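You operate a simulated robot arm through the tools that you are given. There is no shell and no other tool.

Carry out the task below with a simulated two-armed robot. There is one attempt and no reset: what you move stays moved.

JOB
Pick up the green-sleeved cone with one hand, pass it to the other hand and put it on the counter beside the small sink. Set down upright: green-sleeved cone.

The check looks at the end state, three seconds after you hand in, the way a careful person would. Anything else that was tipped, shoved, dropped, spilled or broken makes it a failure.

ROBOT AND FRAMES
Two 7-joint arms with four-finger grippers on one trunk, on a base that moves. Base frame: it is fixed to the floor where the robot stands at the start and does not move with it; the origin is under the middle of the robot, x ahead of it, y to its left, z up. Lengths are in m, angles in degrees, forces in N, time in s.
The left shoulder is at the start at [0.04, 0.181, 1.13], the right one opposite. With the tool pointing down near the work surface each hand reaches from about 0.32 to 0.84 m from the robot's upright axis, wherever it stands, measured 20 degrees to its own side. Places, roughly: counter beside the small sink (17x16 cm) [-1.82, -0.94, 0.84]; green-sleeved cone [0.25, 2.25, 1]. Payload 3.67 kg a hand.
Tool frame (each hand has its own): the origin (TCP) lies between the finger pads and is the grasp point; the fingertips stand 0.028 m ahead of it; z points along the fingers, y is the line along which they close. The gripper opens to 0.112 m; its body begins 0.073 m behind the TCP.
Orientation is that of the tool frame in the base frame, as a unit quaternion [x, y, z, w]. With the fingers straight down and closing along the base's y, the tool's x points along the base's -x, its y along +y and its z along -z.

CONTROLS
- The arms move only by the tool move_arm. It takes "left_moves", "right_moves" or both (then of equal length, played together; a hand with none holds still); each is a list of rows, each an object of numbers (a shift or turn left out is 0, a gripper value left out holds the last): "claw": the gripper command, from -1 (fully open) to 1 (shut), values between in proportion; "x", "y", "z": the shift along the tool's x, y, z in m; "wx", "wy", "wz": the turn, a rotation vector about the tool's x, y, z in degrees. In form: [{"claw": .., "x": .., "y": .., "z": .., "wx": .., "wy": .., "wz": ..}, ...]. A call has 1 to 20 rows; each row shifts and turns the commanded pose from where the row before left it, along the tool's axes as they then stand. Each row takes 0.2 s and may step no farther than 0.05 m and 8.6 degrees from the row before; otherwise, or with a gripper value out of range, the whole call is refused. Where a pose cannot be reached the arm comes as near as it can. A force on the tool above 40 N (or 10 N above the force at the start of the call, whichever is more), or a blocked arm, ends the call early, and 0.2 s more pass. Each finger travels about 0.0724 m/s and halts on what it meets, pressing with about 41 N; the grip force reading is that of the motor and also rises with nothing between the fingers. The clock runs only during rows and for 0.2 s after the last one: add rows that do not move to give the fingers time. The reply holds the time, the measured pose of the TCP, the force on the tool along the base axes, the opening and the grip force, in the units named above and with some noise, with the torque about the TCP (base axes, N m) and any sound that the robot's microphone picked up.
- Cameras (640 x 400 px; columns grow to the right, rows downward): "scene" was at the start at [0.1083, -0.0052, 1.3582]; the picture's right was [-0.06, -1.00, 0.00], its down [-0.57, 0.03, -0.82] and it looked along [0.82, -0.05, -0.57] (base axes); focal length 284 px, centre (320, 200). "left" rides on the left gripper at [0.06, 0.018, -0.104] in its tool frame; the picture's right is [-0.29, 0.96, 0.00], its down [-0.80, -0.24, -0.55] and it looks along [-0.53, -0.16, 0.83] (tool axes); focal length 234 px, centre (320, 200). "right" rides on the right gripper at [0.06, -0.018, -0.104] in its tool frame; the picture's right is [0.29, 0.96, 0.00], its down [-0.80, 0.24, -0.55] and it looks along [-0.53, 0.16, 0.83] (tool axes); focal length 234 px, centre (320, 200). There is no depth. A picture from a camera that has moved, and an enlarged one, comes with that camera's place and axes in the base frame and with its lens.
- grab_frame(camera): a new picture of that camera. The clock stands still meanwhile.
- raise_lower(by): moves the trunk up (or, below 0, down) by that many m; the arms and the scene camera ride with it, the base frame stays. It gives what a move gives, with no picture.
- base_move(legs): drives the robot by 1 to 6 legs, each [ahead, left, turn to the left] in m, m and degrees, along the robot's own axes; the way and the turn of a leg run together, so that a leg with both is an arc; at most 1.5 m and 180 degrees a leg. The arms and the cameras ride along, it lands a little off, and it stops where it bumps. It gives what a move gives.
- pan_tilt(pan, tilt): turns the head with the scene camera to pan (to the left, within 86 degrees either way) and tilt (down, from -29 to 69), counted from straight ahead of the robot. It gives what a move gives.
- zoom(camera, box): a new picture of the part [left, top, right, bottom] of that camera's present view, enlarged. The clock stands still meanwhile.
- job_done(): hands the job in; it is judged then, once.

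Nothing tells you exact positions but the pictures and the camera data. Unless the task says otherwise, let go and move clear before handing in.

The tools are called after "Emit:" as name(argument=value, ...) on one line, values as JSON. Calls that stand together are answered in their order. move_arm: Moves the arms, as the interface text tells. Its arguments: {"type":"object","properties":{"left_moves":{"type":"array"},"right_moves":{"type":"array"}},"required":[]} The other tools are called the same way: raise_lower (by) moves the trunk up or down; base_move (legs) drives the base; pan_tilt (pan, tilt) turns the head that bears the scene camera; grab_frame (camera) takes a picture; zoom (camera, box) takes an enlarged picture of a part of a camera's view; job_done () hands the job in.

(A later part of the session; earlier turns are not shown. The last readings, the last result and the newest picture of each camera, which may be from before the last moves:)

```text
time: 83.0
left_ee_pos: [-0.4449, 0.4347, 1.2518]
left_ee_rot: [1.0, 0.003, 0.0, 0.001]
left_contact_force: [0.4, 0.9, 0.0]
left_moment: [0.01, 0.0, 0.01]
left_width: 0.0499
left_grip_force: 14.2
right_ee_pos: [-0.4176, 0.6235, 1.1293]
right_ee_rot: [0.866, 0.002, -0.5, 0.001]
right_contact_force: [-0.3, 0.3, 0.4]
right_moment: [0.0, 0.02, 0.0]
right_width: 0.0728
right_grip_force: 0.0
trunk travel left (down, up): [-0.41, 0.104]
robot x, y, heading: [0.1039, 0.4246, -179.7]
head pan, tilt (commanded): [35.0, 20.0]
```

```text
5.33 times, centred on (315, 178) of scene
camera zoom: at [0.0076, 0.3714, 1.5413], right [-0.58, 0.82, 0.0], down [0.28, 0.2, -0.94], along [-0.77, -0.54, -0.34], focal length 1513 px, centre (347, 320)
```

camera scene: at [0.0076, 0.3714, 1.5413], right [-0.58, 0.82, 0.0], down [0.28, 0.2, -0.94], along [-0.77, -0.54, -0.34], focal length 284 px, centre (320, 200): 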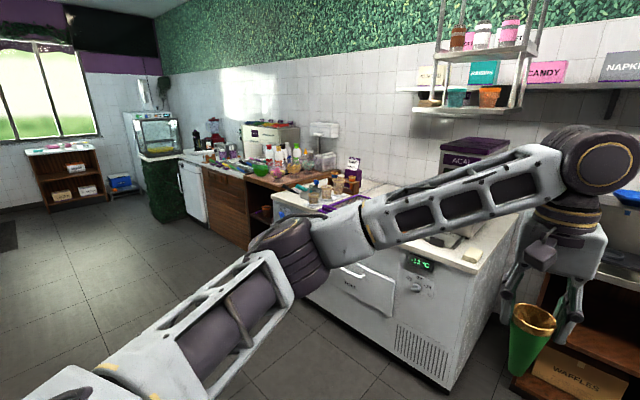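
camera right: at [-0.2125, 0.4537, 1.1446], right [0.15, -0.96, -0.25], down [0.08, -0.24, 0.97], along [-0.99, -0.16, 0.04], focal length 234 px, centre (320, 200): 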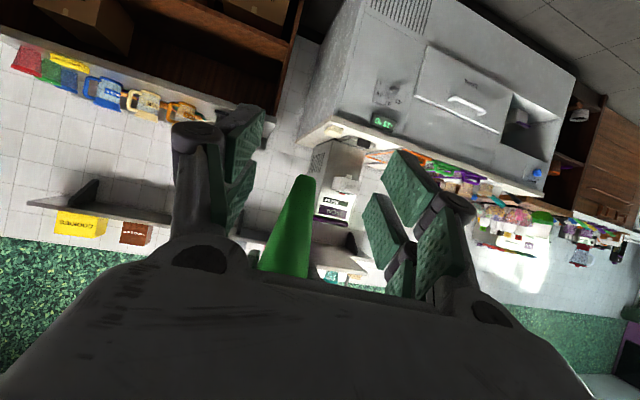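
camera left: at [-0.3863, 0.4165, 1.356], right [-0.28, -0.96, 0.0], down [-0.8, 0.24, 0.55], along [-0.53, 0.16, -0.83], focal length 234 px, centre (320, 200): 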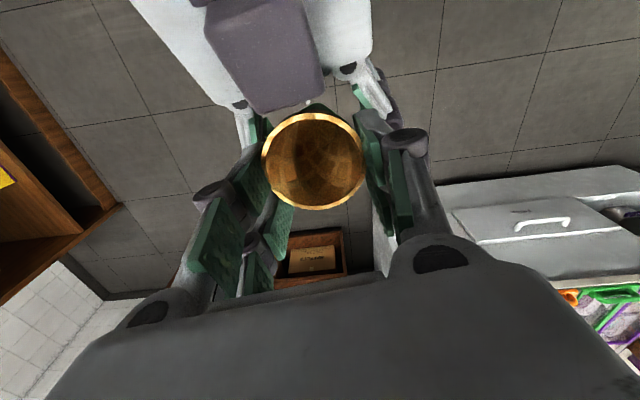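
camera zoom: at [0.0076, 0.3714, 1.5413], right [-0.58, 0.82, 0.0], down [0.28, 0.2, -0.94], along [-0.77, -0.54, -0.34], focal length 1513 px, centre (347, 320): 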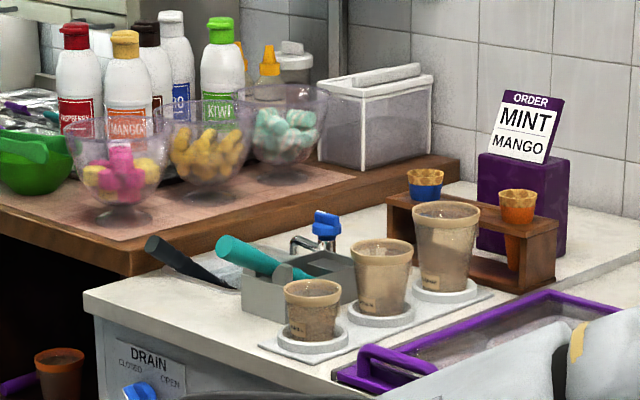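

I can see the small sink: a dipper well with a blue-handled tap and scoops, at the left end of the white freezer counter, roughly (-1.65, -0.9). Cups sit on a tray to its right and a wooden cone holder stands behind it. Before driving over, I'll put the right hand upright and high, and bring the left hand to its own side.

Emit:
move_arm(right_moves=[{"claw": -0.3, "wy": 8.5}, {"wy": 8.5}, {"wy": 8.5}, {"wy": 8.5}, {"wy": 8.5}, {"wy": 8.5}, {"wy": 8.5}, {"z": -0.05}, {"z": -0.05}, {"z": -0.05}, {"z": -0.05}, {}], left_moves=[{"claw": 1}, {"y": 0.03}, {"y": 0.03}, {"y": 0.03}, {"y": 0.03}, {"y": 0.03}, {}, {}, {}, {}, {}, {}])

Emit:
raise_lower(by=0.1)

Emit:
grab_frame(camera="left")

```text
time: 85.6
left_ee_pos: [-0.4452, 0.2846, 1.2521]
left_ee_rot: [1.0, 0.003, 0.0, 0.0]
left_contact_force: [-0.1, 0.8, 0.9]
left_moment: [-0.01, 0.02, 0.0]
left_width: 0.05
left_grip_force: 13.9
right_ee_pos: [-0.4178, 0.6257, 1.3295]
right_ee_rot: [1.0, 0.003, -0.004, 0.0]
right_contact_force: [0.2, 0.6, 0.7]
right_moment: [0.01, -0.01, 0.02]
right_width: 0.0729
right_grip_force: 0.0
trunk travel left (down, up): [-0.41, 0.104]
robot x, y, heading: [0.1068, 0.4223, -179.6]
head pan, tilt (commanded): [35.0, 20.0]
```

```text
time: 86.9
left_ee_pos: [-0.4435, 0.2844, 1.3512]
left_ee_rot: [1.0, 0.003, 0.001, 0.0]
left_contact_force: [-0.1, 1.0, 0.1]
left_moment: [-0.03, 0.0, 0.01]
left_width: 0.0497
left_grip_force: 13.8
right_ee_pos: [-0.4175, 0.6258, 1.4301]
right_ee_rot: [1.0, 0.003, -0.005, 0.0]
right_contact_force: [-0.2, 0.2, -0.7]
right_moment: [0.01, 0.02, -0.01]
right_width: 0.0726
right_grip_force: 0.1
trunk travel left (down, up): [-0.51, 0.004]
robot x, y, heading: [0.1033, 0.4269, -179.9]
head pan, tilt (commanded): [35.0, 20.0]
```

```text
taken
camera left: at [-0.3855, 0.266, 1.4558], right [-0.28, -0.96, 0.0], down [-0.8, 0.24, 0.55], along [-0.53, 0.16, -0.83], focal length 234 px, centre (320, 200)
```

left: 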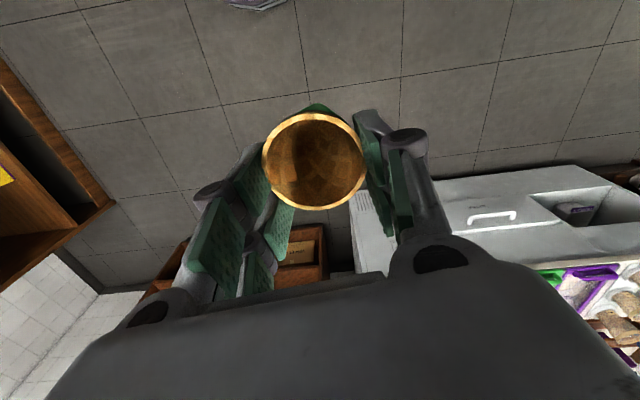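

The cone hangs straight in the left hand, and both hands are high. I'll drive diagonally to stand in front of the freezer counter, near the sink, keeping a safe gap.

Emit:
base_move(legs=[[0.8, 1.15, 0]])

Emit:
pan_tilt(pan=5, tilt=30)

Emit:
grab_frame(camera="scene")

```text
time: 93.9
left_ee_pos: [-1.2326, -0.8844, 1.3531]
left_ee_rot: [1.0, 0.008, 0.001, 0.0]
left_contact_force: [1.1, -0.6, 0.1]
left_moment: [-0.03, 0.0, 0.03]
left_width: 0.0495
left_grip_force: 14.4
right_ee_pos: [-1.2093, -0.5413, 1.4299]
right_ee_rot: [1.0, 0.008, -0.005, 0.0]
right_contact_force: [0.2, -0.5, 0.3]
right_moment: [-0.02, 0.02, -0.01]
right_width: 0.0729
right_grip_force: 0.1
trunk travel left (down, up): [-0.51, 0.004]
robot x, y, heading: [-0.6849, -0.7371, -179.1]
head pan, tilt (commanded): [35.0, 20.0]
```

```text
time: 94.9
left_ee_pos: [-1.2335, -0.8836, 1.3506]
left_ee_rot: [1.0, 0.007, 0.0, 0.0]
left_contact_force: [-0.1, 0.1, -0.1]
left_moment: [-0.01, -0.02, -0.02]
left_width: 0.0493
left_grip_force: 13.9
right_ee_pos: [-1.2099, -0.5426, 1.4293]
right_ee_rot: [1.0, 0.008, -0.005, 0.0]
right_contact_force: [-0.5, 0.1, -0.9]
right_moment: [0.01, 0.04, 0.02]
right_width: 0.0729
right_grip_force: 0.0
trunk travel left (down, up): [-0.51, 0.004]
robot x, y, heading: [-0.684, -0.7414, -179.3]
head pan, tilt (commanded): [5.0, 30.0]
```

```text
taken
camera scene: at [-0.7976, -0.7477, 1.6251], right [-0.1, 0.99, 0.0], down [0.5, 0.05, -0.87], along [-0.86, -0.09, -0.5], focal length 284 px, centre (320, 200)
```

scene: 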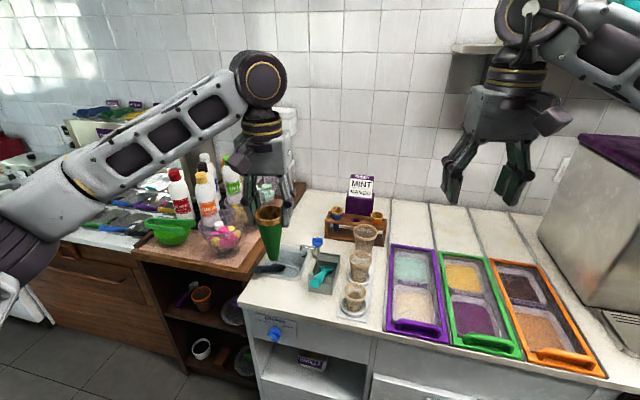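

The sink area is in view, with a small basin holding a teal scoop, a blue tap, and something with a black scoop left of it. I'll zoom in.

Emit:
zoom(camera="scene", box=[230, 170, 400, 340])

Emit:
grab_frame(camera="left")

Emit:
grab_frame(camera="right")

```text
2.35 times, centred on (315, 255) of scene
camera zoom: at [-0.7976, -0.7477, 1.6251], right [-0.1, 0.99, 0.0], down [0.5, 0.05, -0.87], along [-0.86, -0.09, -0.5], focal length 668 px, centre (332, 71)
```

zoom: 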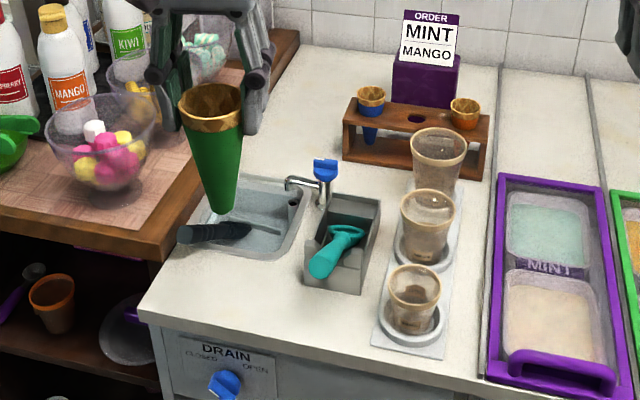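

```text
taken
camera left: at [-1.1747, -0.9022, 1.4557], right [-0.27, -0.96, 0.0], down [-0.8, 0.23, 0.55], along [-0.53, 0.15, -0.83], focal length 234 px, centre (320, 200)
```

left: 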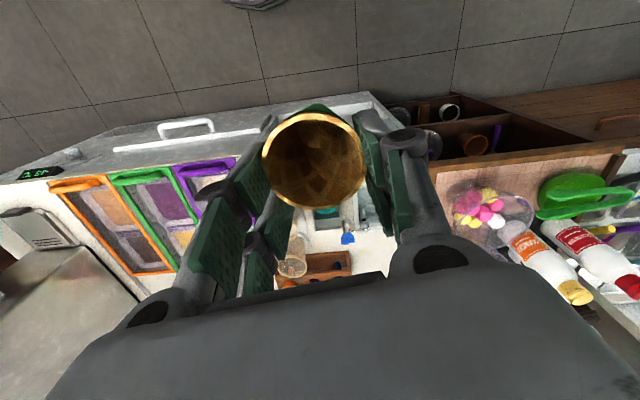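

```text
taken
camera right: at [-1.1504, -0.5239, 1.5327], right [0.3, -0.95, 0.0], down [-0.79, -0.25, 0.56], along [-0.54, -0.17, -0.83], focal length 234 px, centre (320, 200)
```

right: 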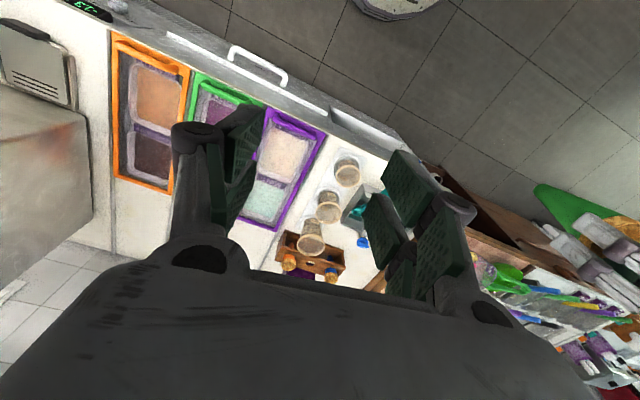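

Now the layout is clear. The small sink with the black scoop spans about x -1.55 to -1.74 and y -1.06 to -0.89. The free counter "beside" it is the patch behind it near (-1.82, -0.94), bounded by the tap, the cone holder and the wooden counter. Reach will be tight, so I'll check how close the base can get to the freezer front.

Emit:
pan_tilt(pan=0, tilt=69)

Emit:
grab_frame(camera="scene")

```text
time: 95.9
left_ee_pos: [-1.2352, -0.8851, 1.3519]
left_ee_rot: [1.0, 0.007, 0.0, -0.001]
left_contact_force: [-0.6, 0.6, 0.0]
left_moment: [0.03, 0.0, -0.01]
left_width: 0.0496
left_grip_force: 13.7
right_ee_pos: [-1.2103, -0.5424, 1.4294]
right_ee_rot: [1.0, 0.007, -0.004, 0.0]
right_contact_force: [-0.4, -0.4, -0.1]
right_moment: [-0.02, 0.01, 0.04]
right_width: 0.0727
right_grip_force: 0.1
trunk travel left (down, up): [-0.51, 0.004]
robot x, y, heading: [-0.6858, -0.739, -179.0]
head pan, tilt (commanded): [0.0, 68.8]
```

```text
taken
camera scene: at [-0.7636, -0.7392, 1.5737], right [-0.01, 1.0, 0.0], down [0.93, 0.01, -0.36], along [-0.36, -0.01, -0.93], focal length 284 px, centre (320, 200)
```

scene: 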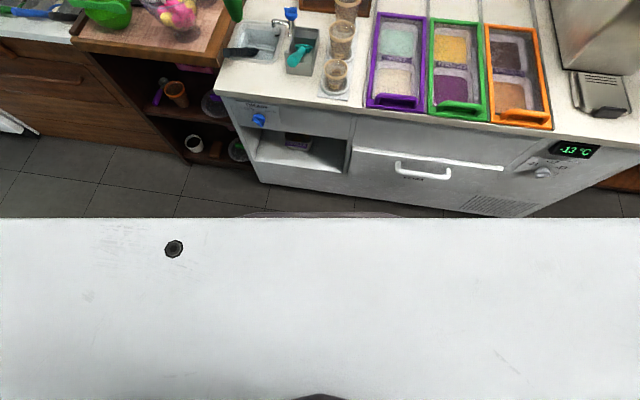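

The base looks round, about 0.43 m in radius, so the patch is reachable if I stand close and turn so that it lies to my left front. I'll turn right to heading 145 and then move left toward the counter, in two steps.

Emit:
base_move(legs=[[0, 0, -36], [0.05, 0.28, 0]])

Emit:
pan_tilt(pan=28, tilt=40)

Emit:
grab_frame(camera="scene")

```text
time: 99.8
left_ee_pos: [-1.4161, -0.7326, 1.3511]
left_ee_rot: [0.952, -0.305, -0.001, 0.001]
left_contact_force: [-0.3, 0.7, -1.2]
left_moment: [0.0, 0.03, -0.04]
left_width: 0.0494
left_grip_force: 13.9
right_ee_pos: [-1.1951, -0.4706, 1.4292]
right_ee_rot: [0.953, -0.304, -0.004, 0.0]
right_contact_force: [-0.5, 0.3, 0.5]
right_moment: [-0.06, 0.02, 0.0]
right_width: 0.0725
right_grip_force: 0.1
trunk travel left (down, up): [-0.51, 0.004]
robot x, y, heading: [-0.8925, -0.9424, 144.5]
head pan, tilt (commanded): [0.0, 68.8]
```

```text
time: 100.7
left_ee_pos: [-1.4199, -0.7348, 1.3512]
left_ee_rot: [0.953, -0.304, 0.0, 0.001]
left_contact_force: [0.8, -0.2, -0.5]
left_moment: [0.02, -0.02, -0.02]
left_width: 0.0494
left_grip_force: 14.0
right_ee_pos: [-1.1977, -0.4722, 1.4294]
right_ee_rot: [0.953, -0.304, -0.005, 0.0]
right_contact_force: [-1.1, -0.7, 0.3]
right_moment: [0.03, 0.0, 0.0]
right_width: 0.0726
right_grip_force: 0.1
trunk travel left (down, up): [-0.51, 0.004]
robot x, y, heading: [-0.8918, -0.9445, 144.7]
head pan, tilt (commanded): [28.0, 40.0]
```

```text
taken
camera scene: at [-0.9934, -0.9176, 1.6097], right [0.13, 0.99, 0.0], down [0.64, -0.08, -0.77], along [-0.76, 0.1, -0.64], focal length 284 px, centre (320, 200)
```

scene: 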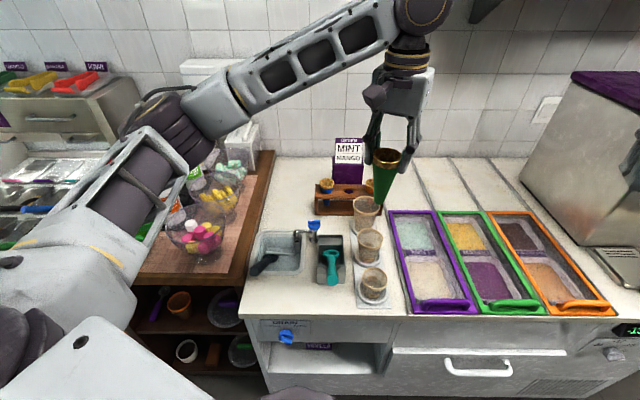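

The sink, the patch behind it, the cone holder and the tap are all visible now. I'll zoom in to pin down the free area.

Emit:
zoom(camera="scene", box=[230, 140, 400, 290])

```text
2.67 times, centred on (315, 215) of scene
camera zoom: at [-0.9934, -0.9176, 1.6097], right [0.13, 0.99, 0.0], down [0.64, -0.08, -0.77], along [-0.76, 0.1, -0.64], focal length 757 px, centre (333, 160)
```

zoom: 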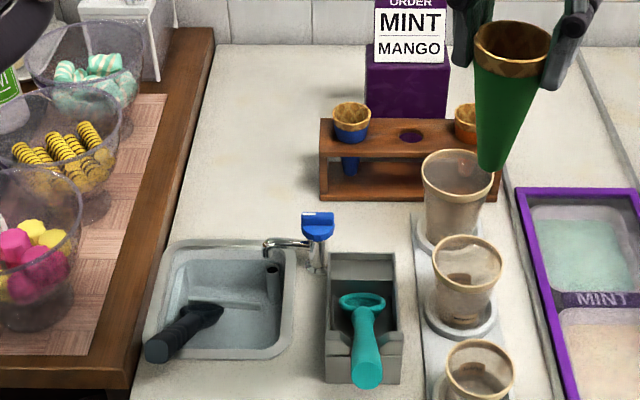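

The free patch spans about x -1.75 to -1.92 and y -1.02 to -0.84 behind the sink, so I'll aim for (-1.80, -0.94). The cone is hanging vertical. Moving the base the last bit toward the counter.

Emit:
base_move(legs=[[0.02, 0.13, 0]])

Emit:
grab_frame(camera="scene")

Emit:
grab_frame(camera="left")

```text
time: 102.0
left_ee_pos: [-1.5072, -0.8243, 1.3526]
left_ee_rot: [0.952, -0.305, 0.001, 0.001]
left_contact_force: [-1.1, -0.3, 0.3]
left_moment: [-0.05, 0.0, 0.02]
left_width: 0.0495
left_grip_force: 14.1
right_ee_pos: [-1.2855, -0.5639, 1.4284]
right_ee_rot: [0.953, -0.304, -0.004, 0.0]
right_contact_force: [0.7, 0.7, -1.0]
right_moment: [-0.05, 0.02, 0.0]
right_width: 0.0727
right_grip_force: 0.2
trunk travel left (down, up): [-0.51, 0.004]
robot x, y, heading: [-0.9828, -1.0328, 144.5]
head pan, tilt (commanded): [28.0, 40.0]
```

```text
taken
camera scene: at [-1.0818, -1.0082, 1.6098], right [0.13, 0.99, 0.0], down [0.64, -0.09, -0.77], along [-0.76, 0.1, -0.64], focal length 284 px, centre (320, 200)
```

scene: 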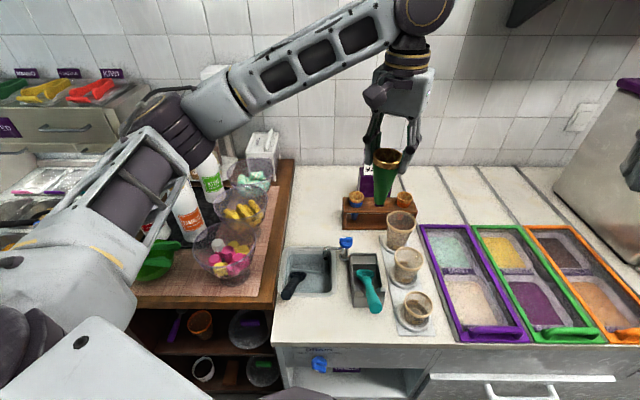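

```text
taken
camera left: at [-1.4706, -0.8752, 1.4562], right [-0.79, -0.61, 0.0], down [-0.51, 0.66, 0.55], along [-0.34, 0.44, -0.83], focal length 234 px, centre (320, 200)
```

left: 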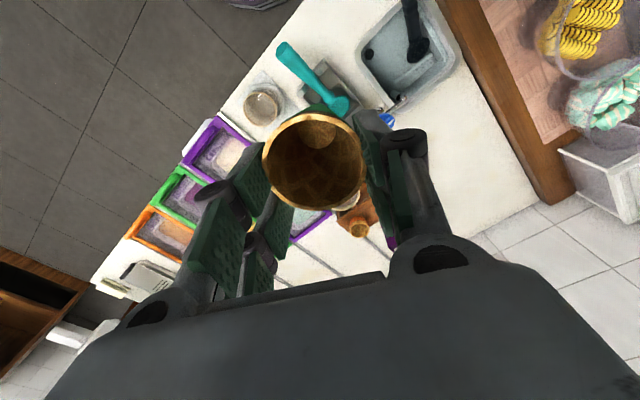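

The base is in place without bumping. I'll lower the trunk 15 cm, which leaves the cone's base still about 10 cm above the cups, and then carry the cone over to the patch.

Emit:
raise_lower(by=-0.15)

Emit:
move_arm(left_moves=[{"claw": 1, "x": -0.023, "y": 0.033}, {"x": -0.023, "y": 0.033}, {"x": -0.023, "y": 0.033}, {"x": -0.023, "y": 0.033}, {"x": -0.023, "y": 0.033}, {}])

Emit:
grab_frame(camera="scene")

```text
time: 103.8
left_ee_pos: [-1.5091, -0.8268, 1.2012]
left_ee_rot: [0.953, -0.304, -0.001, 0.0]
left_contact_force: [0.2, -0.5, 0.1]
left_moment: [-0.01, 0.02, -0.01]
left_width: 0.0493
left_grip_force: 13.6
right_ee_pos: [-1.2884, -0.5656, 1.2791]
right_ee_rot: [0.952, -0.305, -0.004, -0.002]
right_contact_force: [0.4, 0.4, 0.6]
right_moment: [0.0, -0.02, 0.01]
right_width: 0.0728
right_grip_force: 0.0
trunk travel left (down, up): [-0.36, 0.154]
robot x, y, heading: [-0.9818, -1.0313, 144.6]
head pan, tilt (commanded): [28.0, 40.0]
```

```text
time: 105.2
left_ee_pos: [-1.698, -0.8932, 1.2003]
left_ee_rot: [0.952, -0.305, 0.001, -0.001]
left_contact_force: [0.9, -0.2, -0.3]
left_moment: [0.03, 0.02, -0.02]
left_width: 0.0494
left_grip_force: 14.8
right_ee_pos: [-1.2876, -0.5644, 1.2785]
right_ee_rot: [0.953, -0.304, -0.004, -0.001]
right_contact_force: [0.0, -0.1, -0.9]
right_moment: [0.03, 0.02, 0.01]
right_width: 0.0729
right_grip_force: 0.1
trunk travel left (down, up): [-0.36, 0.154]
robot x, y, heading: [-0.981, -1.0345, 144.3]
head pan, tilt (commanded): [28.0, 40.0]
```

```text
taken
camera scene: at [-1.0829, -1.0098, 1.4595], right [0.13, 0.99, 0.0], down [0.64, -0.08, -0.77], along [-0.76, 0.1, -0.64], focal length 284 px, centre (320, 200)
```

scene: 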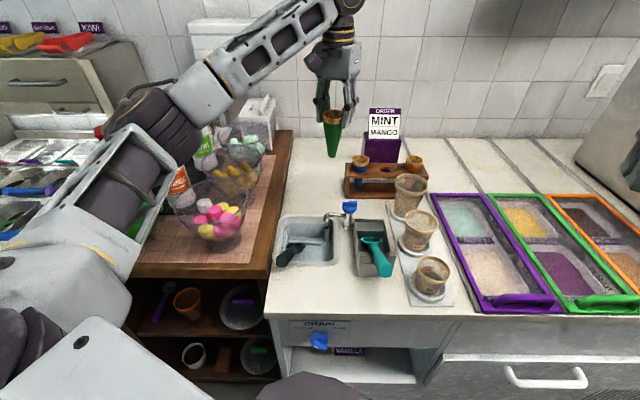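

The left elbow hangs near the glass bowls on the wooden counter, so I shouldn't lower the trunk further. Instead I'll raise the trunk 10 cm, finish the sideways move, and reach down with the arm so the elbow stays high.

Emit:
raise_lower(by=0.1)

Emit:
move_arm(left_moves=[{"claw": 1, "x": -0.0229, "y": 0.0325}, {"x": -0.0229, "y": 0.0325}, {"x": -0.0229, "y": 0.0325}, {}])

Emit:
grab_frame(camera="scene")

Emit:
grab_frame(camera="left")

```text
time: 106.5
left_ee_pos: [-1.6981, -0.8934, 1.3017]
left_ee_rot: [0.952, -0.305, -0.001, 0.0]
left_contact_force: [-1.0, 0.1, 0.5]
left_moment: [-0.02, -0.02, 0.04]
left_width: 0.0493
left_grip_force: 14.0
right_ee_pos: [-1.288, -0.5656, 1.379]
right_ee_rot: [0.952, -0.305, -0.005, -0.001]
right_contact_force: [0.1, -0.5, 0.8]
right_moment: [0.02, 0.0, -0.01]
right_width: 0.0729
right_grip_force: 0.1
trunk travel left (down, up): [-0.46, 0.054]
robot x, y, heading: [-0.9825, -1.0308, 144.3]
head pan, tilt (commanded): [28.0, 40.0]
```

```text
time: 107.5
left_ee_pos: [-1.8131, -0.9336, 1.3017]
left_ee_rot: [0.952, -0.305, 0.0, 0.0]
left_contact_force: [-0.2, -0.3, 0.3]
left_moment: [0.04, 0.02, 0.0]
left_width: 0.0499
left_grip_force: 13.4
right_ee_pos: [-1.2869, -0.566, 1.3804]
right_ee_rot: [0.952, -0.305, -0.005, -0.001]
right_contact_force: [1.1, 0.9, 0.9]
right_moment: [-0.01, 0.04, 0.02]
right_width: 0.0725
right_grip_force: 0.1
trunk travel left (down, up): [-0.46, 0.054]
robot x, y, heading: [-0.9821, -1.0304, 144.5]
head pan, tilt (commanded): [28.0, 40.0]
```

```text
taken
camera scene: at [-1.0831, -1.0103, 1.5607], right [0.13, 0.99, 0.0], down [0.64, -0.08, -0.77], along [-0.76, 0.1, -0.64], focal length 284 px, centre (320, 200)
```

scene: 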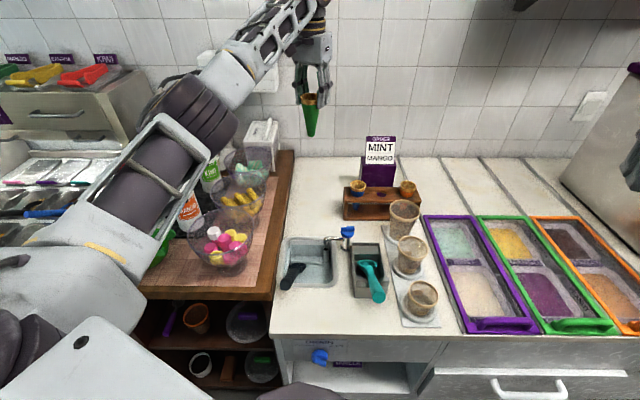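

```text
taken
camera left: at [-1.7761, -0.9832, 1.4065], right [-0.79, -0.61, 0.0], down [-0.51, 0.66, 0.55], along [-0.34, 0.44, -0.83], focal length 234 px, centre (320, 200)
```

left: 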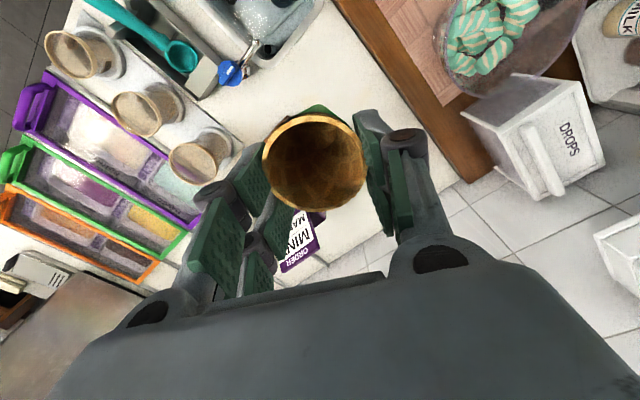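

The cone is directly above the patch, and the left camera shows clear white counter under it. I'll raise the trunk another 5 cm for elbow clearance and reach down in stages.

Emit:
raise_lower(by=0.05)

Emit:
move_arm(left_moves=[{"claw": 1, "z": 0.04}, {"z": 0.04}, {"z": 0.04}, {"z": 0.04}, {"z": 0.04}, {}])

Emit:
grab_frame(camera="scene")

Emit:
grab_frame(camera="left")

```text
time: 108.4
left_ee_pos: [-1.8135, -0.9319, 1.3516]
left_ee_rot: [0.952, -0.305, 0.001, 0.0]
left_contact_force: [0.1, 0.4, -0.6]
left_moment: [0.02, 0.03, 0.03]
left_width: 0.0497
left_grip_force: 14.0
right_ee_pos: [-1.2878, -0.5665, 1.4294]
right_ee_rot: [0.952, -0.305, -0.005, -0.002]
right_contact_force: [0.2, 0.6, -0.2]
right_moment: [0.0, -0.03, 0.02]
right_width: 0.073
right_grip_force: 0.2
trunk travel left (down, up): [-0.51, 0.004]
robot x, y, heading: [-0.9816, -1.0335, 144.5]
head pan, tilt (commanded): [28.0, 40.0]
```

```text
time: 109.8
left_ee_pos: [-1.8119, -0.9334, 1.1523]
left_ee_rot: [0.952, -0.305, 0.0, 0.0]
left_contact_force: [0.2, -1.0, -1.0]
left_moment: [0.0, 0.0, 0.03]
left_width: 0.0496
left_grip_force: 14.7
right_ee_pos: [-1.288, -0.5656, 1.4286]
right_ee_rot: [0.952, -0.305, -0.004, -0.001]
right_contact_force: [0.5, 0.0, 0.0]
right_moment: [-0.03, 0.01, -0.03]
right_width: 0.0729
right_grip_force: 0.0
trunk travel left (down, up): [-0.51, 0.004]
robot x, y, heading: [-0.9825, -1.0325, 144.4]
head pan, tilt (commanded): [28.0, 40.0]
```

```text
taken
camera scene: at [-1.0831, -1.0098, 1.6098], right [0.13, 0.99, 0.0], down [0.64, -0.08, -0.77], along [-0.76, 0.1, -0.64], focal length 284 px, centre (320, 200)
```

scene: 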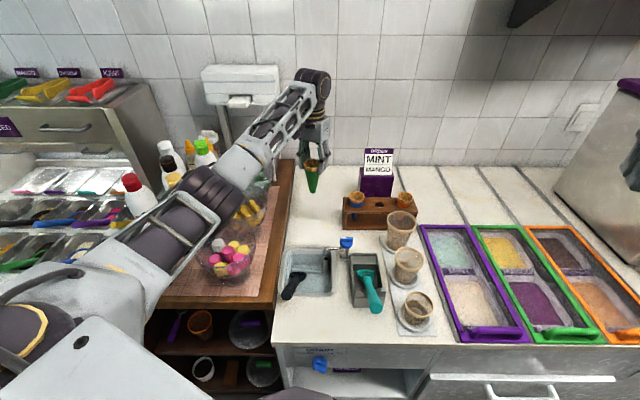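

```text
taken
camera left: at [-1.7729, -0.9828, 1.2566], right [-0.79, -0.61, 0.0], down [-0.51, 0.66, 0.55], along [-0.34, 0.44, -0.83], focal length 234 px, centre (320, 200)
```

left: 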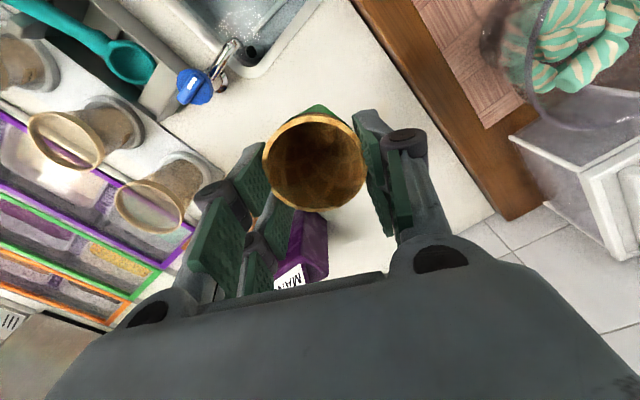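

The cone is about 18 cm above the counter. I'd like a side view of the elbow and the cone before going lower, so I'll yaw the free right hand to use its camera.

Emit:
move_arm(right_moves=[{"wz": -8.5}, {"wz": -8.5}, {"wz": -8.5}, {"wz": -8.5}, {"wz": -8.5}, {"wz": -8.5}, {"wz": -8.5}, {}])

Emit:
grab_frame(camera="right")

```text
time: 111.6
left_ee_pos: [-1.8102, -0.9331, 1.1527]
left_ee_rot: [0.953, -0.305, 0.0, 0.001]
left_contact_force: [-0.1, 0.5, -0.5]
left_moment: [0.0, -0.03, 0.02]
left_width: 0.0493
left_grip_force: 13.5
right_ee_pos: [-1.2748, -0.6218, 1.4161]
right_ee_rot: [0.979, 0.205, -0.005, -0.004]
right_contact_force: [0.0, -0.3, 0.3]
right_moment: [-0.02, 0.01, -0.02]
right_width: 0.0725
right_grip_force: 0.0
right hand out of reach, approached as far as the arm can: row 6, 7
trunk travel left (down, up): [-0.51, 0.004]
robot x, y, heading: [-0.9804, -1.0318, 144.6]
head pan, tilt (commanded): [28.0, 40.0]
```

```text
taken
camera right: at [-1.2263, -0.5828, 1.5213], right [0.65, -0.76, -0.01], down [-0.63, -0.54, 0.56], along [-0.43, -0.35, -0.83], focal length 234 px, centre (320, 200)
```

right: 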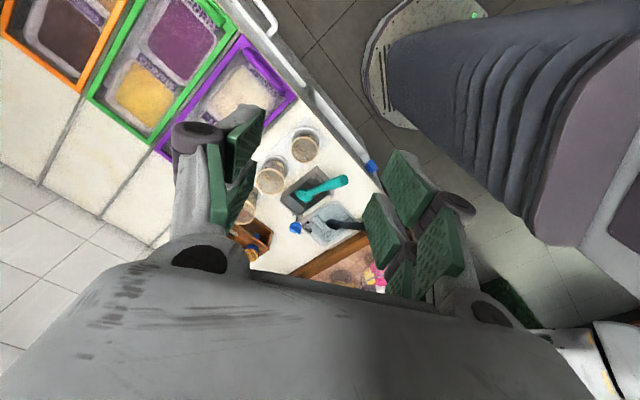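

The gripper body blocks the far part of that view. I'll pitch the right hand up about 34° so its camera looks toward the left elbow and the cone.

Emit:
move_arm(right_moves=[{"wy": -8.5}, {"wy": -8.5}, {"wy": -8.5}, {"wy": -8.5}, {}])

Emit:
grab_frame(camera="right")

```text
time: 112.8
left_ee_pos: [-1.8095, -0.934, 1.1534]
left_ee_rot: [0.952, -0.305, 0.0, 0.001]
left_contact_force: [-0.2, 0.7, 0.0]
left_moment: [0.02, -0.01, -0.01]
left_width: 0.0496
left_grip_force: 14.2
right_ee_pos: [-1.2883, -0.6341, 1.4282]
right_ee_rot: [0.948, 0.202, -0.243, 0.048]
right_contact_force: [0.0, -0.6, -0.8]
right_moment: [0.02, 0.01, 0.0]
right_width: 0.073
right_grip_force: 0.1
right hand out of reach, approached as far as the arm can: row 3, 4
trunk travel left (down, up): [-0.51, 0.004]
robot x, y, heading: [-0.9862, -1.0348, 144.5]
head pan, tilt (commanded): [28.0, 40.0]
```

```text
taken
camera right: at [-1.2019, -0.5764, 1.4912], right [0.62, -0.77, -0.15], down [-0.3, -0.4, 0.87], along [-0.73, -0.49, -0.48], focal length 234 px, centre (320, 200)
```

right: 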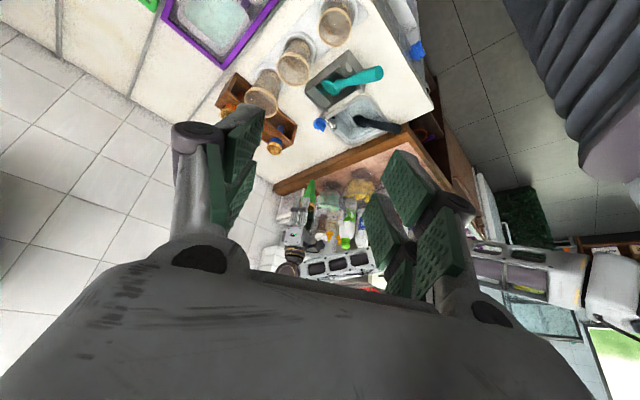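

From the two views I put the elbow at about (-1.54, -1.17, 1.285), well above the glass bowls, whose rims are at about 1.05. I'll lower another 8 cm and recheck.

Emit:
move_arm(left_moves=[{"claw": 1, "z": 0.03}, {"z": 0.03}, {"z": 0.02}, {}])

Emit:
grab_frame(camera="scene")

Emit:
grab_frame(camera="right")

Emit:
grab_frame(camera="left")

```text
time: 113.8
left_ee_pos: [-1.8132, -0.9342, 1.0705]
left_ee_rot: [0.952, -0.305, 0.0, 0.0]
left_contact_force: [-0.3, -0.1, 0.0]
left_moment: [-0.02, 0.0, -0.02]
left_width: 0.0496
left_grip_force: 14.0
right_ee_pos: [-1.2886, -0.6343, 1.4268]
right_ee_rot: [0.947, 0.204, -0.242, 0.049]
right_contact_force: [-0.5, 0.1, -0.3]
right_moment: [-0.02, -0.01, 0.02]
right_width: 0.0731
right_grip_force: 0.1
trunk travel left (down, up): [-0.51, 0.004]
robot x, y, heading: [-0.9805, -1.0307, 144.5]
head pan, tilt (commanded): [28.0, 40.0]
```

```text
taken
camera scene: at [-1.0834, -1.0099, 1.6098], right [0.13, 0.99, 0.0], down [0.64, -0.08, -0.77], along [-0.76, 0.1, -0.64], focal length 284 px, centre (320, 200)
```

scene: 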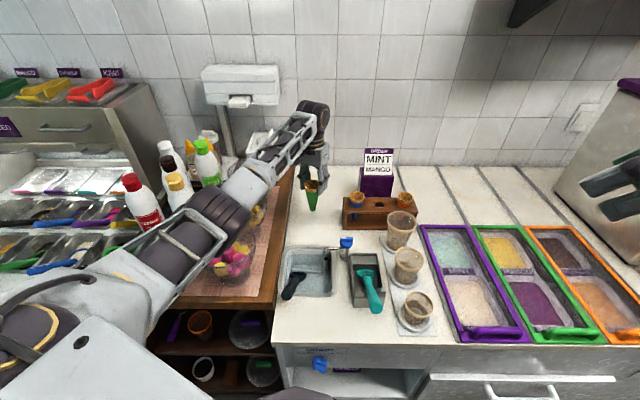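

```text
taken
camera right: at [-1.2027, -0.5764, 1.4911], right [0.62, -0.77, -0.15], down [-0.3, -0.4, 0.87], along [-0.73, -0.49, -0.48], focal length 234 px, centre (320, 200)
```

right: 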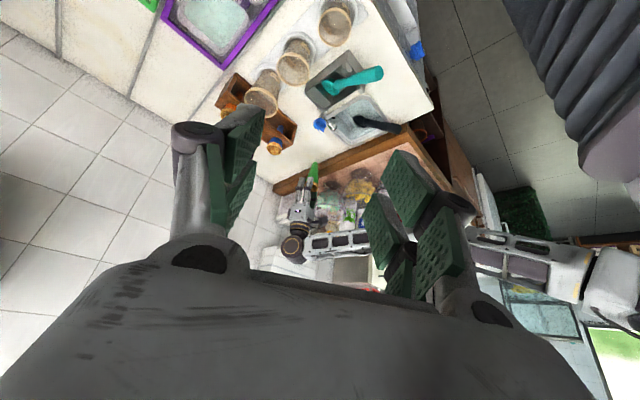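

```text
taken
camera left: at [-1.7752, -0.9835, 1.1755], right [-0.79, -0.61, 0.0], down [-0.51, 0.66, 0.55], along [-0.34, 0.44, -0.83], focal length 234 px, centre (320, 200)
```

left: 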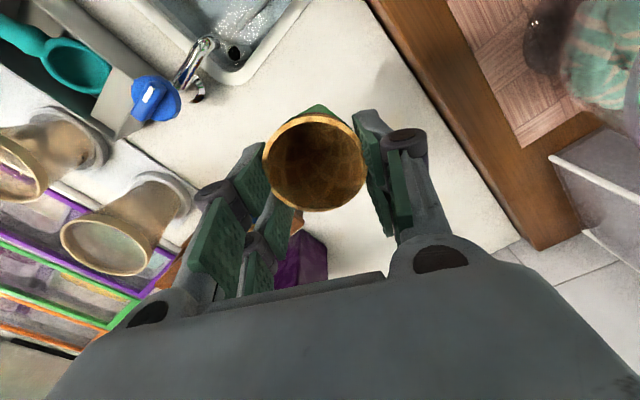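

The elbow is dropping with the hand and is now about 1.20, right above the pink glass bowl. Going lower here would risk it. I'll raise the hand again and shift the base to the right so the elbow comes down over the sink side instead.

Emit:
move_arm(left_moves=[{"claw": 1, "z": -0.04}, {"z": -0.04}, {"z": -0.04}, {"z": -0.04}, {"z": -0.04}, {}])

Emit:
base_move(legs=[[0, 0, -14.5]])

Emit:
grab_frame(camera="scene")

```text
time: 115.2
left_ee_pos: [-1.8127, -0.9311, 1.2729]
left_ee_rot: [0.952, -0.305, 0.002, 0.001]
left_contact_force: [0.2, -0.8, -0.6]
left_moment: [-0.01, 0.03, 0.01]
left_width: 0.0499
left_grip_force: 13.4
right_ee_pos: [-1.2884, -0.6336, 1.4279]
right_ee_rot: [0.948, 0.202, -0.242, 0.048]
right_contact_force: [0.5, -0.5, 0.5]
right_moment: [0.0, 0.02, -0.04]
right_width: 0.073
right_grip_force: 0.1
trunk travel left (down, up): [-0.51, 0.004]
robot x, y, heading: [-0.9817, -1.0312, 144.4]
head pan, tilt (commanded): [28.0, 40.0]
```

```text
time: 116.6
left_ee_pos: [-1.7617, -0.7278, 1.2713]
left_ee_rot: [0.906, -0.423, -0.001, 0.0]
left_contact_force: [0.3, 0.0, -0.7]
left_moment: [0.02, -0.02, -0.03]
left_width: 0.0498
left_grip_force: 14.0
right_ee_pos: [-1.1789, -0.5705, 1.428]
right_ee_rot: [0.966, 0.081, -0.246, 0.017]
right_contact_force: [0.2, -0.2, 0.2]
right_moment: [-0.03, -0.02, -0.02]
right_width: 0.0726
right_grip_force: 0.1
trunk travel left (down, up): [-0.51, 0.004]
robot x, y, heading: [-0.9813, -1.0338, 130.1]
head pan, tilt (commanded): [28.0, 40.0]
```

```text
taken
camera scene: at [-1.0753, -0.9855, 1.6097], right [0.38, 0.93, 0.0], down [0.6, -0.24, -0.77], along [-0.71, 0.29, -0.64], focal length 284 px, centre (320, 200)
```

scene: 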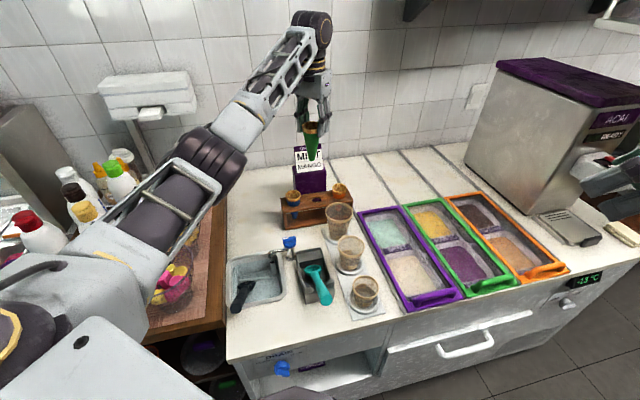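

The arm is now over the white counter and clear of the bowls. Next I'll shift the base to about (-0.95, -0.80), keeping the same gap to the freezer front.

Emit:
base_move(legs=[[0.157, -0.171, 0]])

Emit:
pan_tilt(pan=50, tilt=40)

Emit:
grab_frame(camera="scene")

```text
time: 118.3
left_ee_pos: [-1.7297, -0.4988, 1.2718]
left_ee_rot: [0.906, -0.423, 0.0, -0.001]
left_contact_force: [-0.1, -0.7, -1.1]
left_moment: [0.04, -0.02, -0.01]
left_width: 0.0501
left_grip_force: 13.9
right_ee_pos: [-1.1489, -0.3424, 1.4288]
right_ee_rot: [0.966, 0.081, -0.246, 0.016]
right_contact_force: [0.2, -0.3, -0.3]
right_moment: [0.04, -0.01, 0.01]
right_width: 0.0728
right_grip_force: 0.1
trunk travel left (down, up): [-0.51, 0.004]
robot x, y, heading: [-0.9486, -0.8023, 129.8]
head pan, tilt (commanded): [28.0, 40.0]
```

```text
time: 119.2
left_ee_pos: [-1.7296, -0.4947, 1.2709]
left_ee_rot: [0.906, -0.423, 0.001, 0.0]
left_contact_force: [-0.1, 0.0, 1.1]
left_moment: [-0.04, 0.0, -0.03]
left_width: 0.0498
left_grip_force: 14.0
right_ee_pos: [-1.1464, -0.3388, 1.4267]
right_ee_rot: [0.966, 0.082, -0.246, 0.017]
right_contact_force: [-0.3, 0.0, -1.2]
right_moment: [-0.03, 0.01, 0.01]
right_width: 0.0731
right_grip_force: 0.0
trunk travel left (down, up): [-0.51, 0.004]
robot x, y, heading: [-0.9505, -0.8032, 129.9]
head pan, tilt (commanded): [50.0, 40.0]
```

```text
taken
camera scene: at [-1.0492, -0.7852, 1.6097], right [0.0, 1.0, 0.0], down [0.64, 0.0, -0.77], along [-0.77, 0.0, -0.64], focal length 284 px, centre (320, 200)
```

scene: 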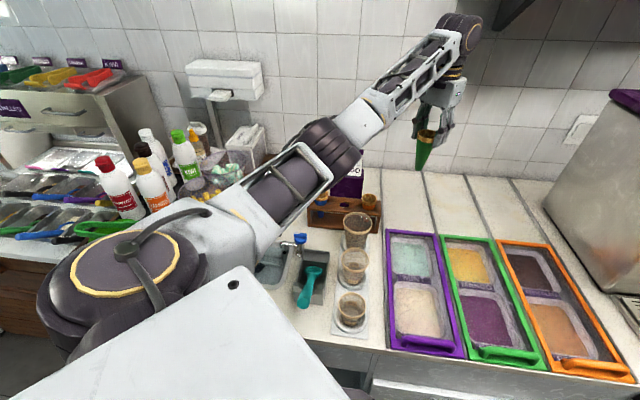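

Base position is good. The left hand now needs to come left and back to the patch at a constant height, so I'll do most of that move and check the elbow.

Emit:
move_arm(left_moves=[{"claw": 1, "x": 0.0258, "y": 0.0309}, {"x": 0.0258, "y": 0.0309}, {"x": 0.0258, "y": 0.0309}, {"x": 0.0258, "y": 0.0309}, {"x": 0.0258, "y": 0.0309}, {"x": 0.0258, "y": 0.0309}, {"x": 0.0258, "y": 0.0309}, {}])

Emit:
grab_frame(camera="scene")

```text
time: 121.0
left_ee_pos: [-1.7781, -0.7742, 1.2701]
left_ee_rot: [0.906, -0.424, 0.0, 0.0]
left_contact_force: [0.3, 0.6, 0.5]
left_moment: [-0.03, 0.0, -0.01]
left_width: 0.0499
left_grip_force: 13.9
right_ee_pos: [-1.1476, -0.3407, 1.4275]
right_ee_rot: [0.966, 0.082, -0.246, 0.017]
right_contact_force: [0.5, 0.6, 0.3]
right_moment: [-0.01, -0.04, 0.02]
right_width: 0.0729
right_grip_force: 0.0
trunk travel left (down, up): [-0.51, 0.004]
robot x, y, heading: [-0.9502, -0.8012, 130.2]
head pan, tilt (commanded): [50.0, 40.0]
```

```text
taken
camera scene: at [-1.0494, -0.7864, 1.6097], right [0.0, 1.0, 0.0], down [0.64, 0.0, -0.77], along [-0.77, 0.0, -0.64], focal length 284 px, centre (320, 200)
```

scene: 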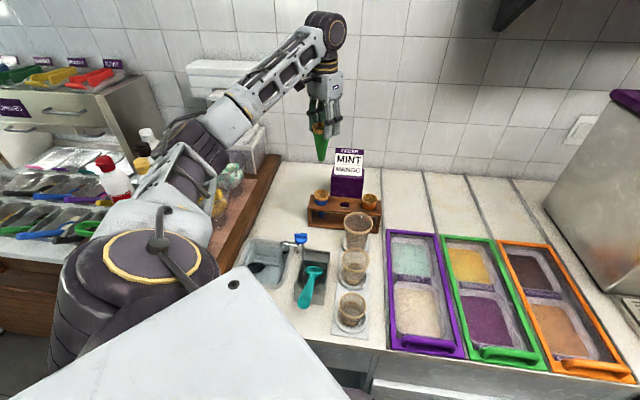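

The elbow is now over the sink and counter edge rather than over the bowls. I'll finish the sideways move to the patch.

Emit:
move_arm(left_moves=[{"claw": 1, "x": 0.0257, "y": 0.0309}, {"x": 0.0257, "y": 0.0309}, {"x": 0.0257, "y": 0.0309}, {"x": 0.0257, "y": 0.0309}, {}])

Emit:
grab_frame(camera="scene")

Emit:
grab_frame(camera="left")

Emit:
grab_frame(camera="right")

```text
time: 122.2
left_ee_pos: [-1.8072, -0.9327, 1.2735]
left_ee_rot: [0.906, -0.422, 0.0, 0.0]
left_contact_force: [0.1, 0.5, 0.2]
left_moment: [-0.04, 0.0, -0.01]
left_width: 0.0498
left_grip_force: 14.2
right_ee_pos: [-1.1457, -0.3389, 1.4271]
right_ee_rot: [0.965, 0.082, -0.247, 0.017]
right_contact_force: [0.4, 0.3, 0.0]
right_moment: [0.03, -0.01, -0.01]
right_width: 0.0726
right_grip_force: 0.1
trunk travel left (down, up): [-0.51, 0.004]
robot x, y, heading: [-0.9524, -0.8032, 129.7]
head pan, tilt (commanded): [50.0, 40.0]
```

```text
taken
camera scene: at [-1.0494, -0.7867, 1.6097], right [0.0, 1.0, 0.0], down [0.64, 0.0, -0.77], along [-0.77, 0.0, -0.64], focal length 284 px, centre (320, 200)
```

scene: 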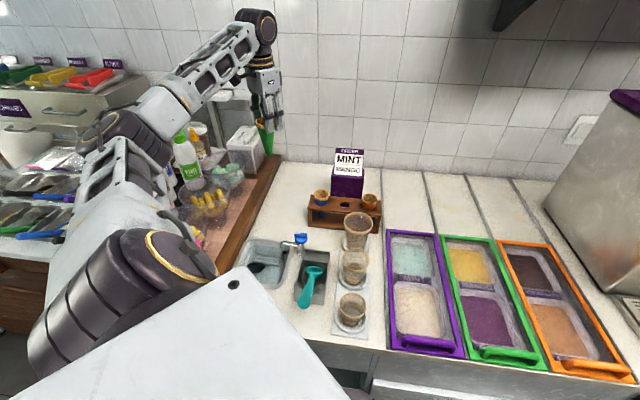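

```text
taken
camera left: at [-1.7842, -0.9911, 1.3774], right [-0.92, -0.39, 0.0], down [-0.33, 0.77, 0.55], along [-0.22, 0.51, -0.83], focal length 234 px, centre (320, 200)
```

left: 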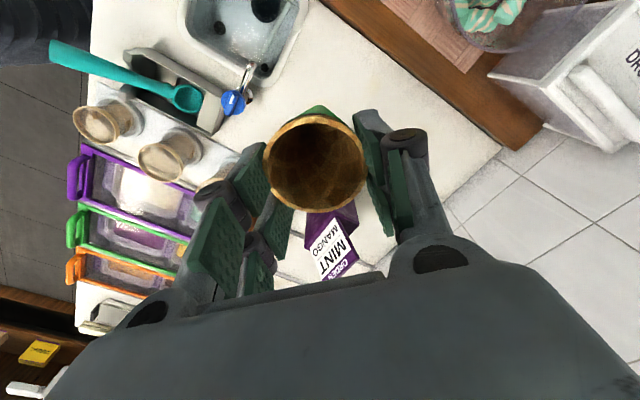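

```text
taken
camera right: at [-1.0496, -0.3057, 1.491], right [0.41, -0.9, -0.15], down [-0.39, -0.31, 0.87], along [-0.83, -0.3, -0.48], focal length 234 px, centre (320, 200)
```

right: 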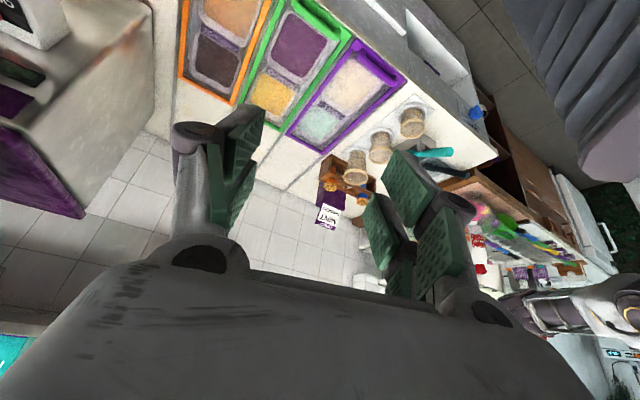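

The cone is over the patch again, but the elbow will come down not far from the pink bowl. Before lowering I'll measure the bowls and the elbow more carefully.

Emit:
zoom(camera="scene", box=[80, 90, 300, 290])

Emit:
zoom(camera="right", box=[330, 150, 640, 350])

```text
2.00 times, centred on (190, 190) of scene
camera zoom: at [-1.0494, -0.7867, 1.6097], right [0.0, 1.0, 0.0], down [0.64, 0.0, -0.77], along [-0.77, 0.0, -0.64], focal length 567 px, centre (580, 220)
```

zoom: 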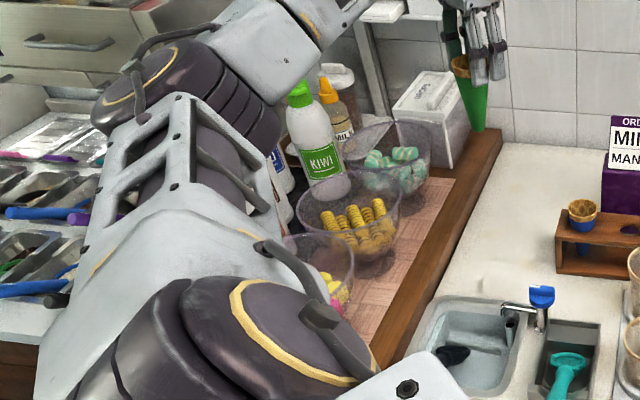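

```text
2.00 times, centred on (485, 250) of right
camera zoom: at [-1.0496, -0.3057, 1.491], right [0.41, -0.9, -0.15], down [-0.39, -0.31, 0.87], along [-0.83, -0.3, -0.48], focal length 468 px, centre (-10, 100)
```

zoom: 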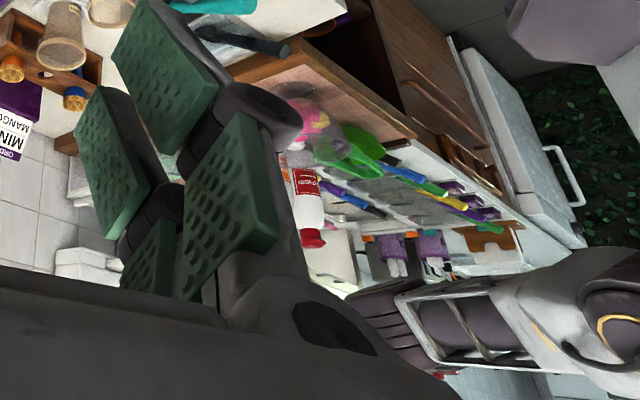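

Measured: the elbow is at (-1.50, -1.13, 1.365). The pink bowl is centred near (-1.64, -1.21) with its rim at z≈1.01. By my geometry the elbow swings inward as it comes down and passes clear of the bowl. I'll lower 12 cm and verify.

Emit:
move_arm(left_moves=[{"claw": 1, "z": 0.03}, {"z": 0.03}, {"z": 0.03}, {"z": 0.03}, {}])

Emit:
grab_frame(camera="scene")

Emit:
zoom(camera="right", box=[330, 150, 640, 350])

```text
time: 123.4
left_ee_pos: [-1.809, -0.9336, 1.1519]
left_ee_rot: [0.907, -0.422, 0.0, 0.0]
left_contact_force: [-0.2, -0.1, -1.3]
left_moment: [0.01, 0.02, 0.0]
left_width: 0.0499
left_grip_force: 14.4
right_ee_pos: [-1.1477, -0.3405, 1.4287]
right_ee_rot: [0.966, 0.08, -0.246, 0.016]
right_contact_force: [0.3, -0.1, 0.9]
right_moment: [-0.04, 0.02, -0.02]
right_width: 0.0727
right_grip_force: 0.1
trunk travel left (down, up): [-0.51, 0.004]
robot x, y, heading: [-0.9499, -0.8023, 130.0]
head pan, tilt (commanded): [50.0, 40.0]
```

```text
taken
camera scene: at [-1.0493, -0.7873, 1.6098], right [0.0, 1.0, 0.0], down [0.64, 0.0, -0.77], along [-0.77, 0.0, -0.64], focal length 284 px, centre (320, 200)
```

scene: 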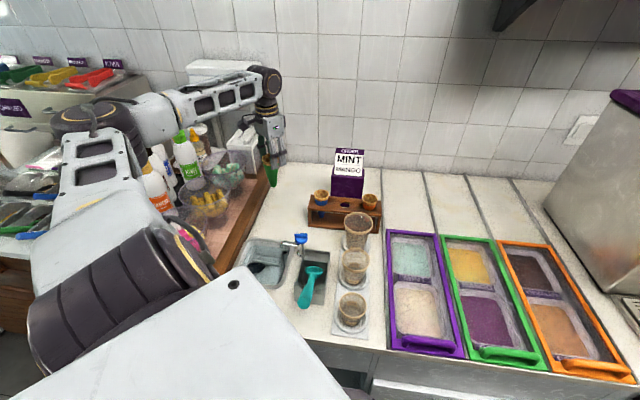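

```text
2.00 times, centred on (485, 250) of right
camera zoom: at [-1.0495, -0.3062, 1.4912], right [0.41, -0.9, -0.15], down [-0.39, -0.32, 0.87], along [-0.83, -0.3, -0.48], focal length 468 px, centre (-10, 100)
```

zoom: 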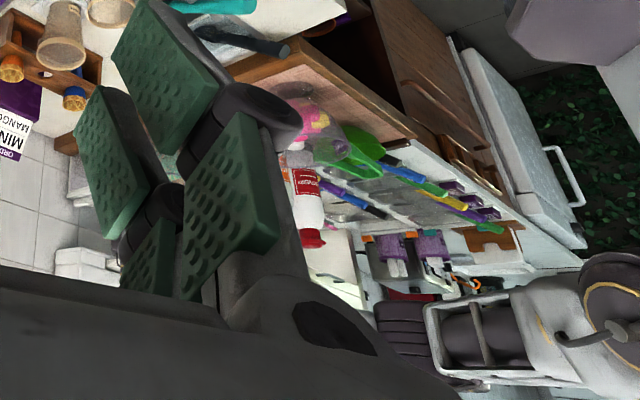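

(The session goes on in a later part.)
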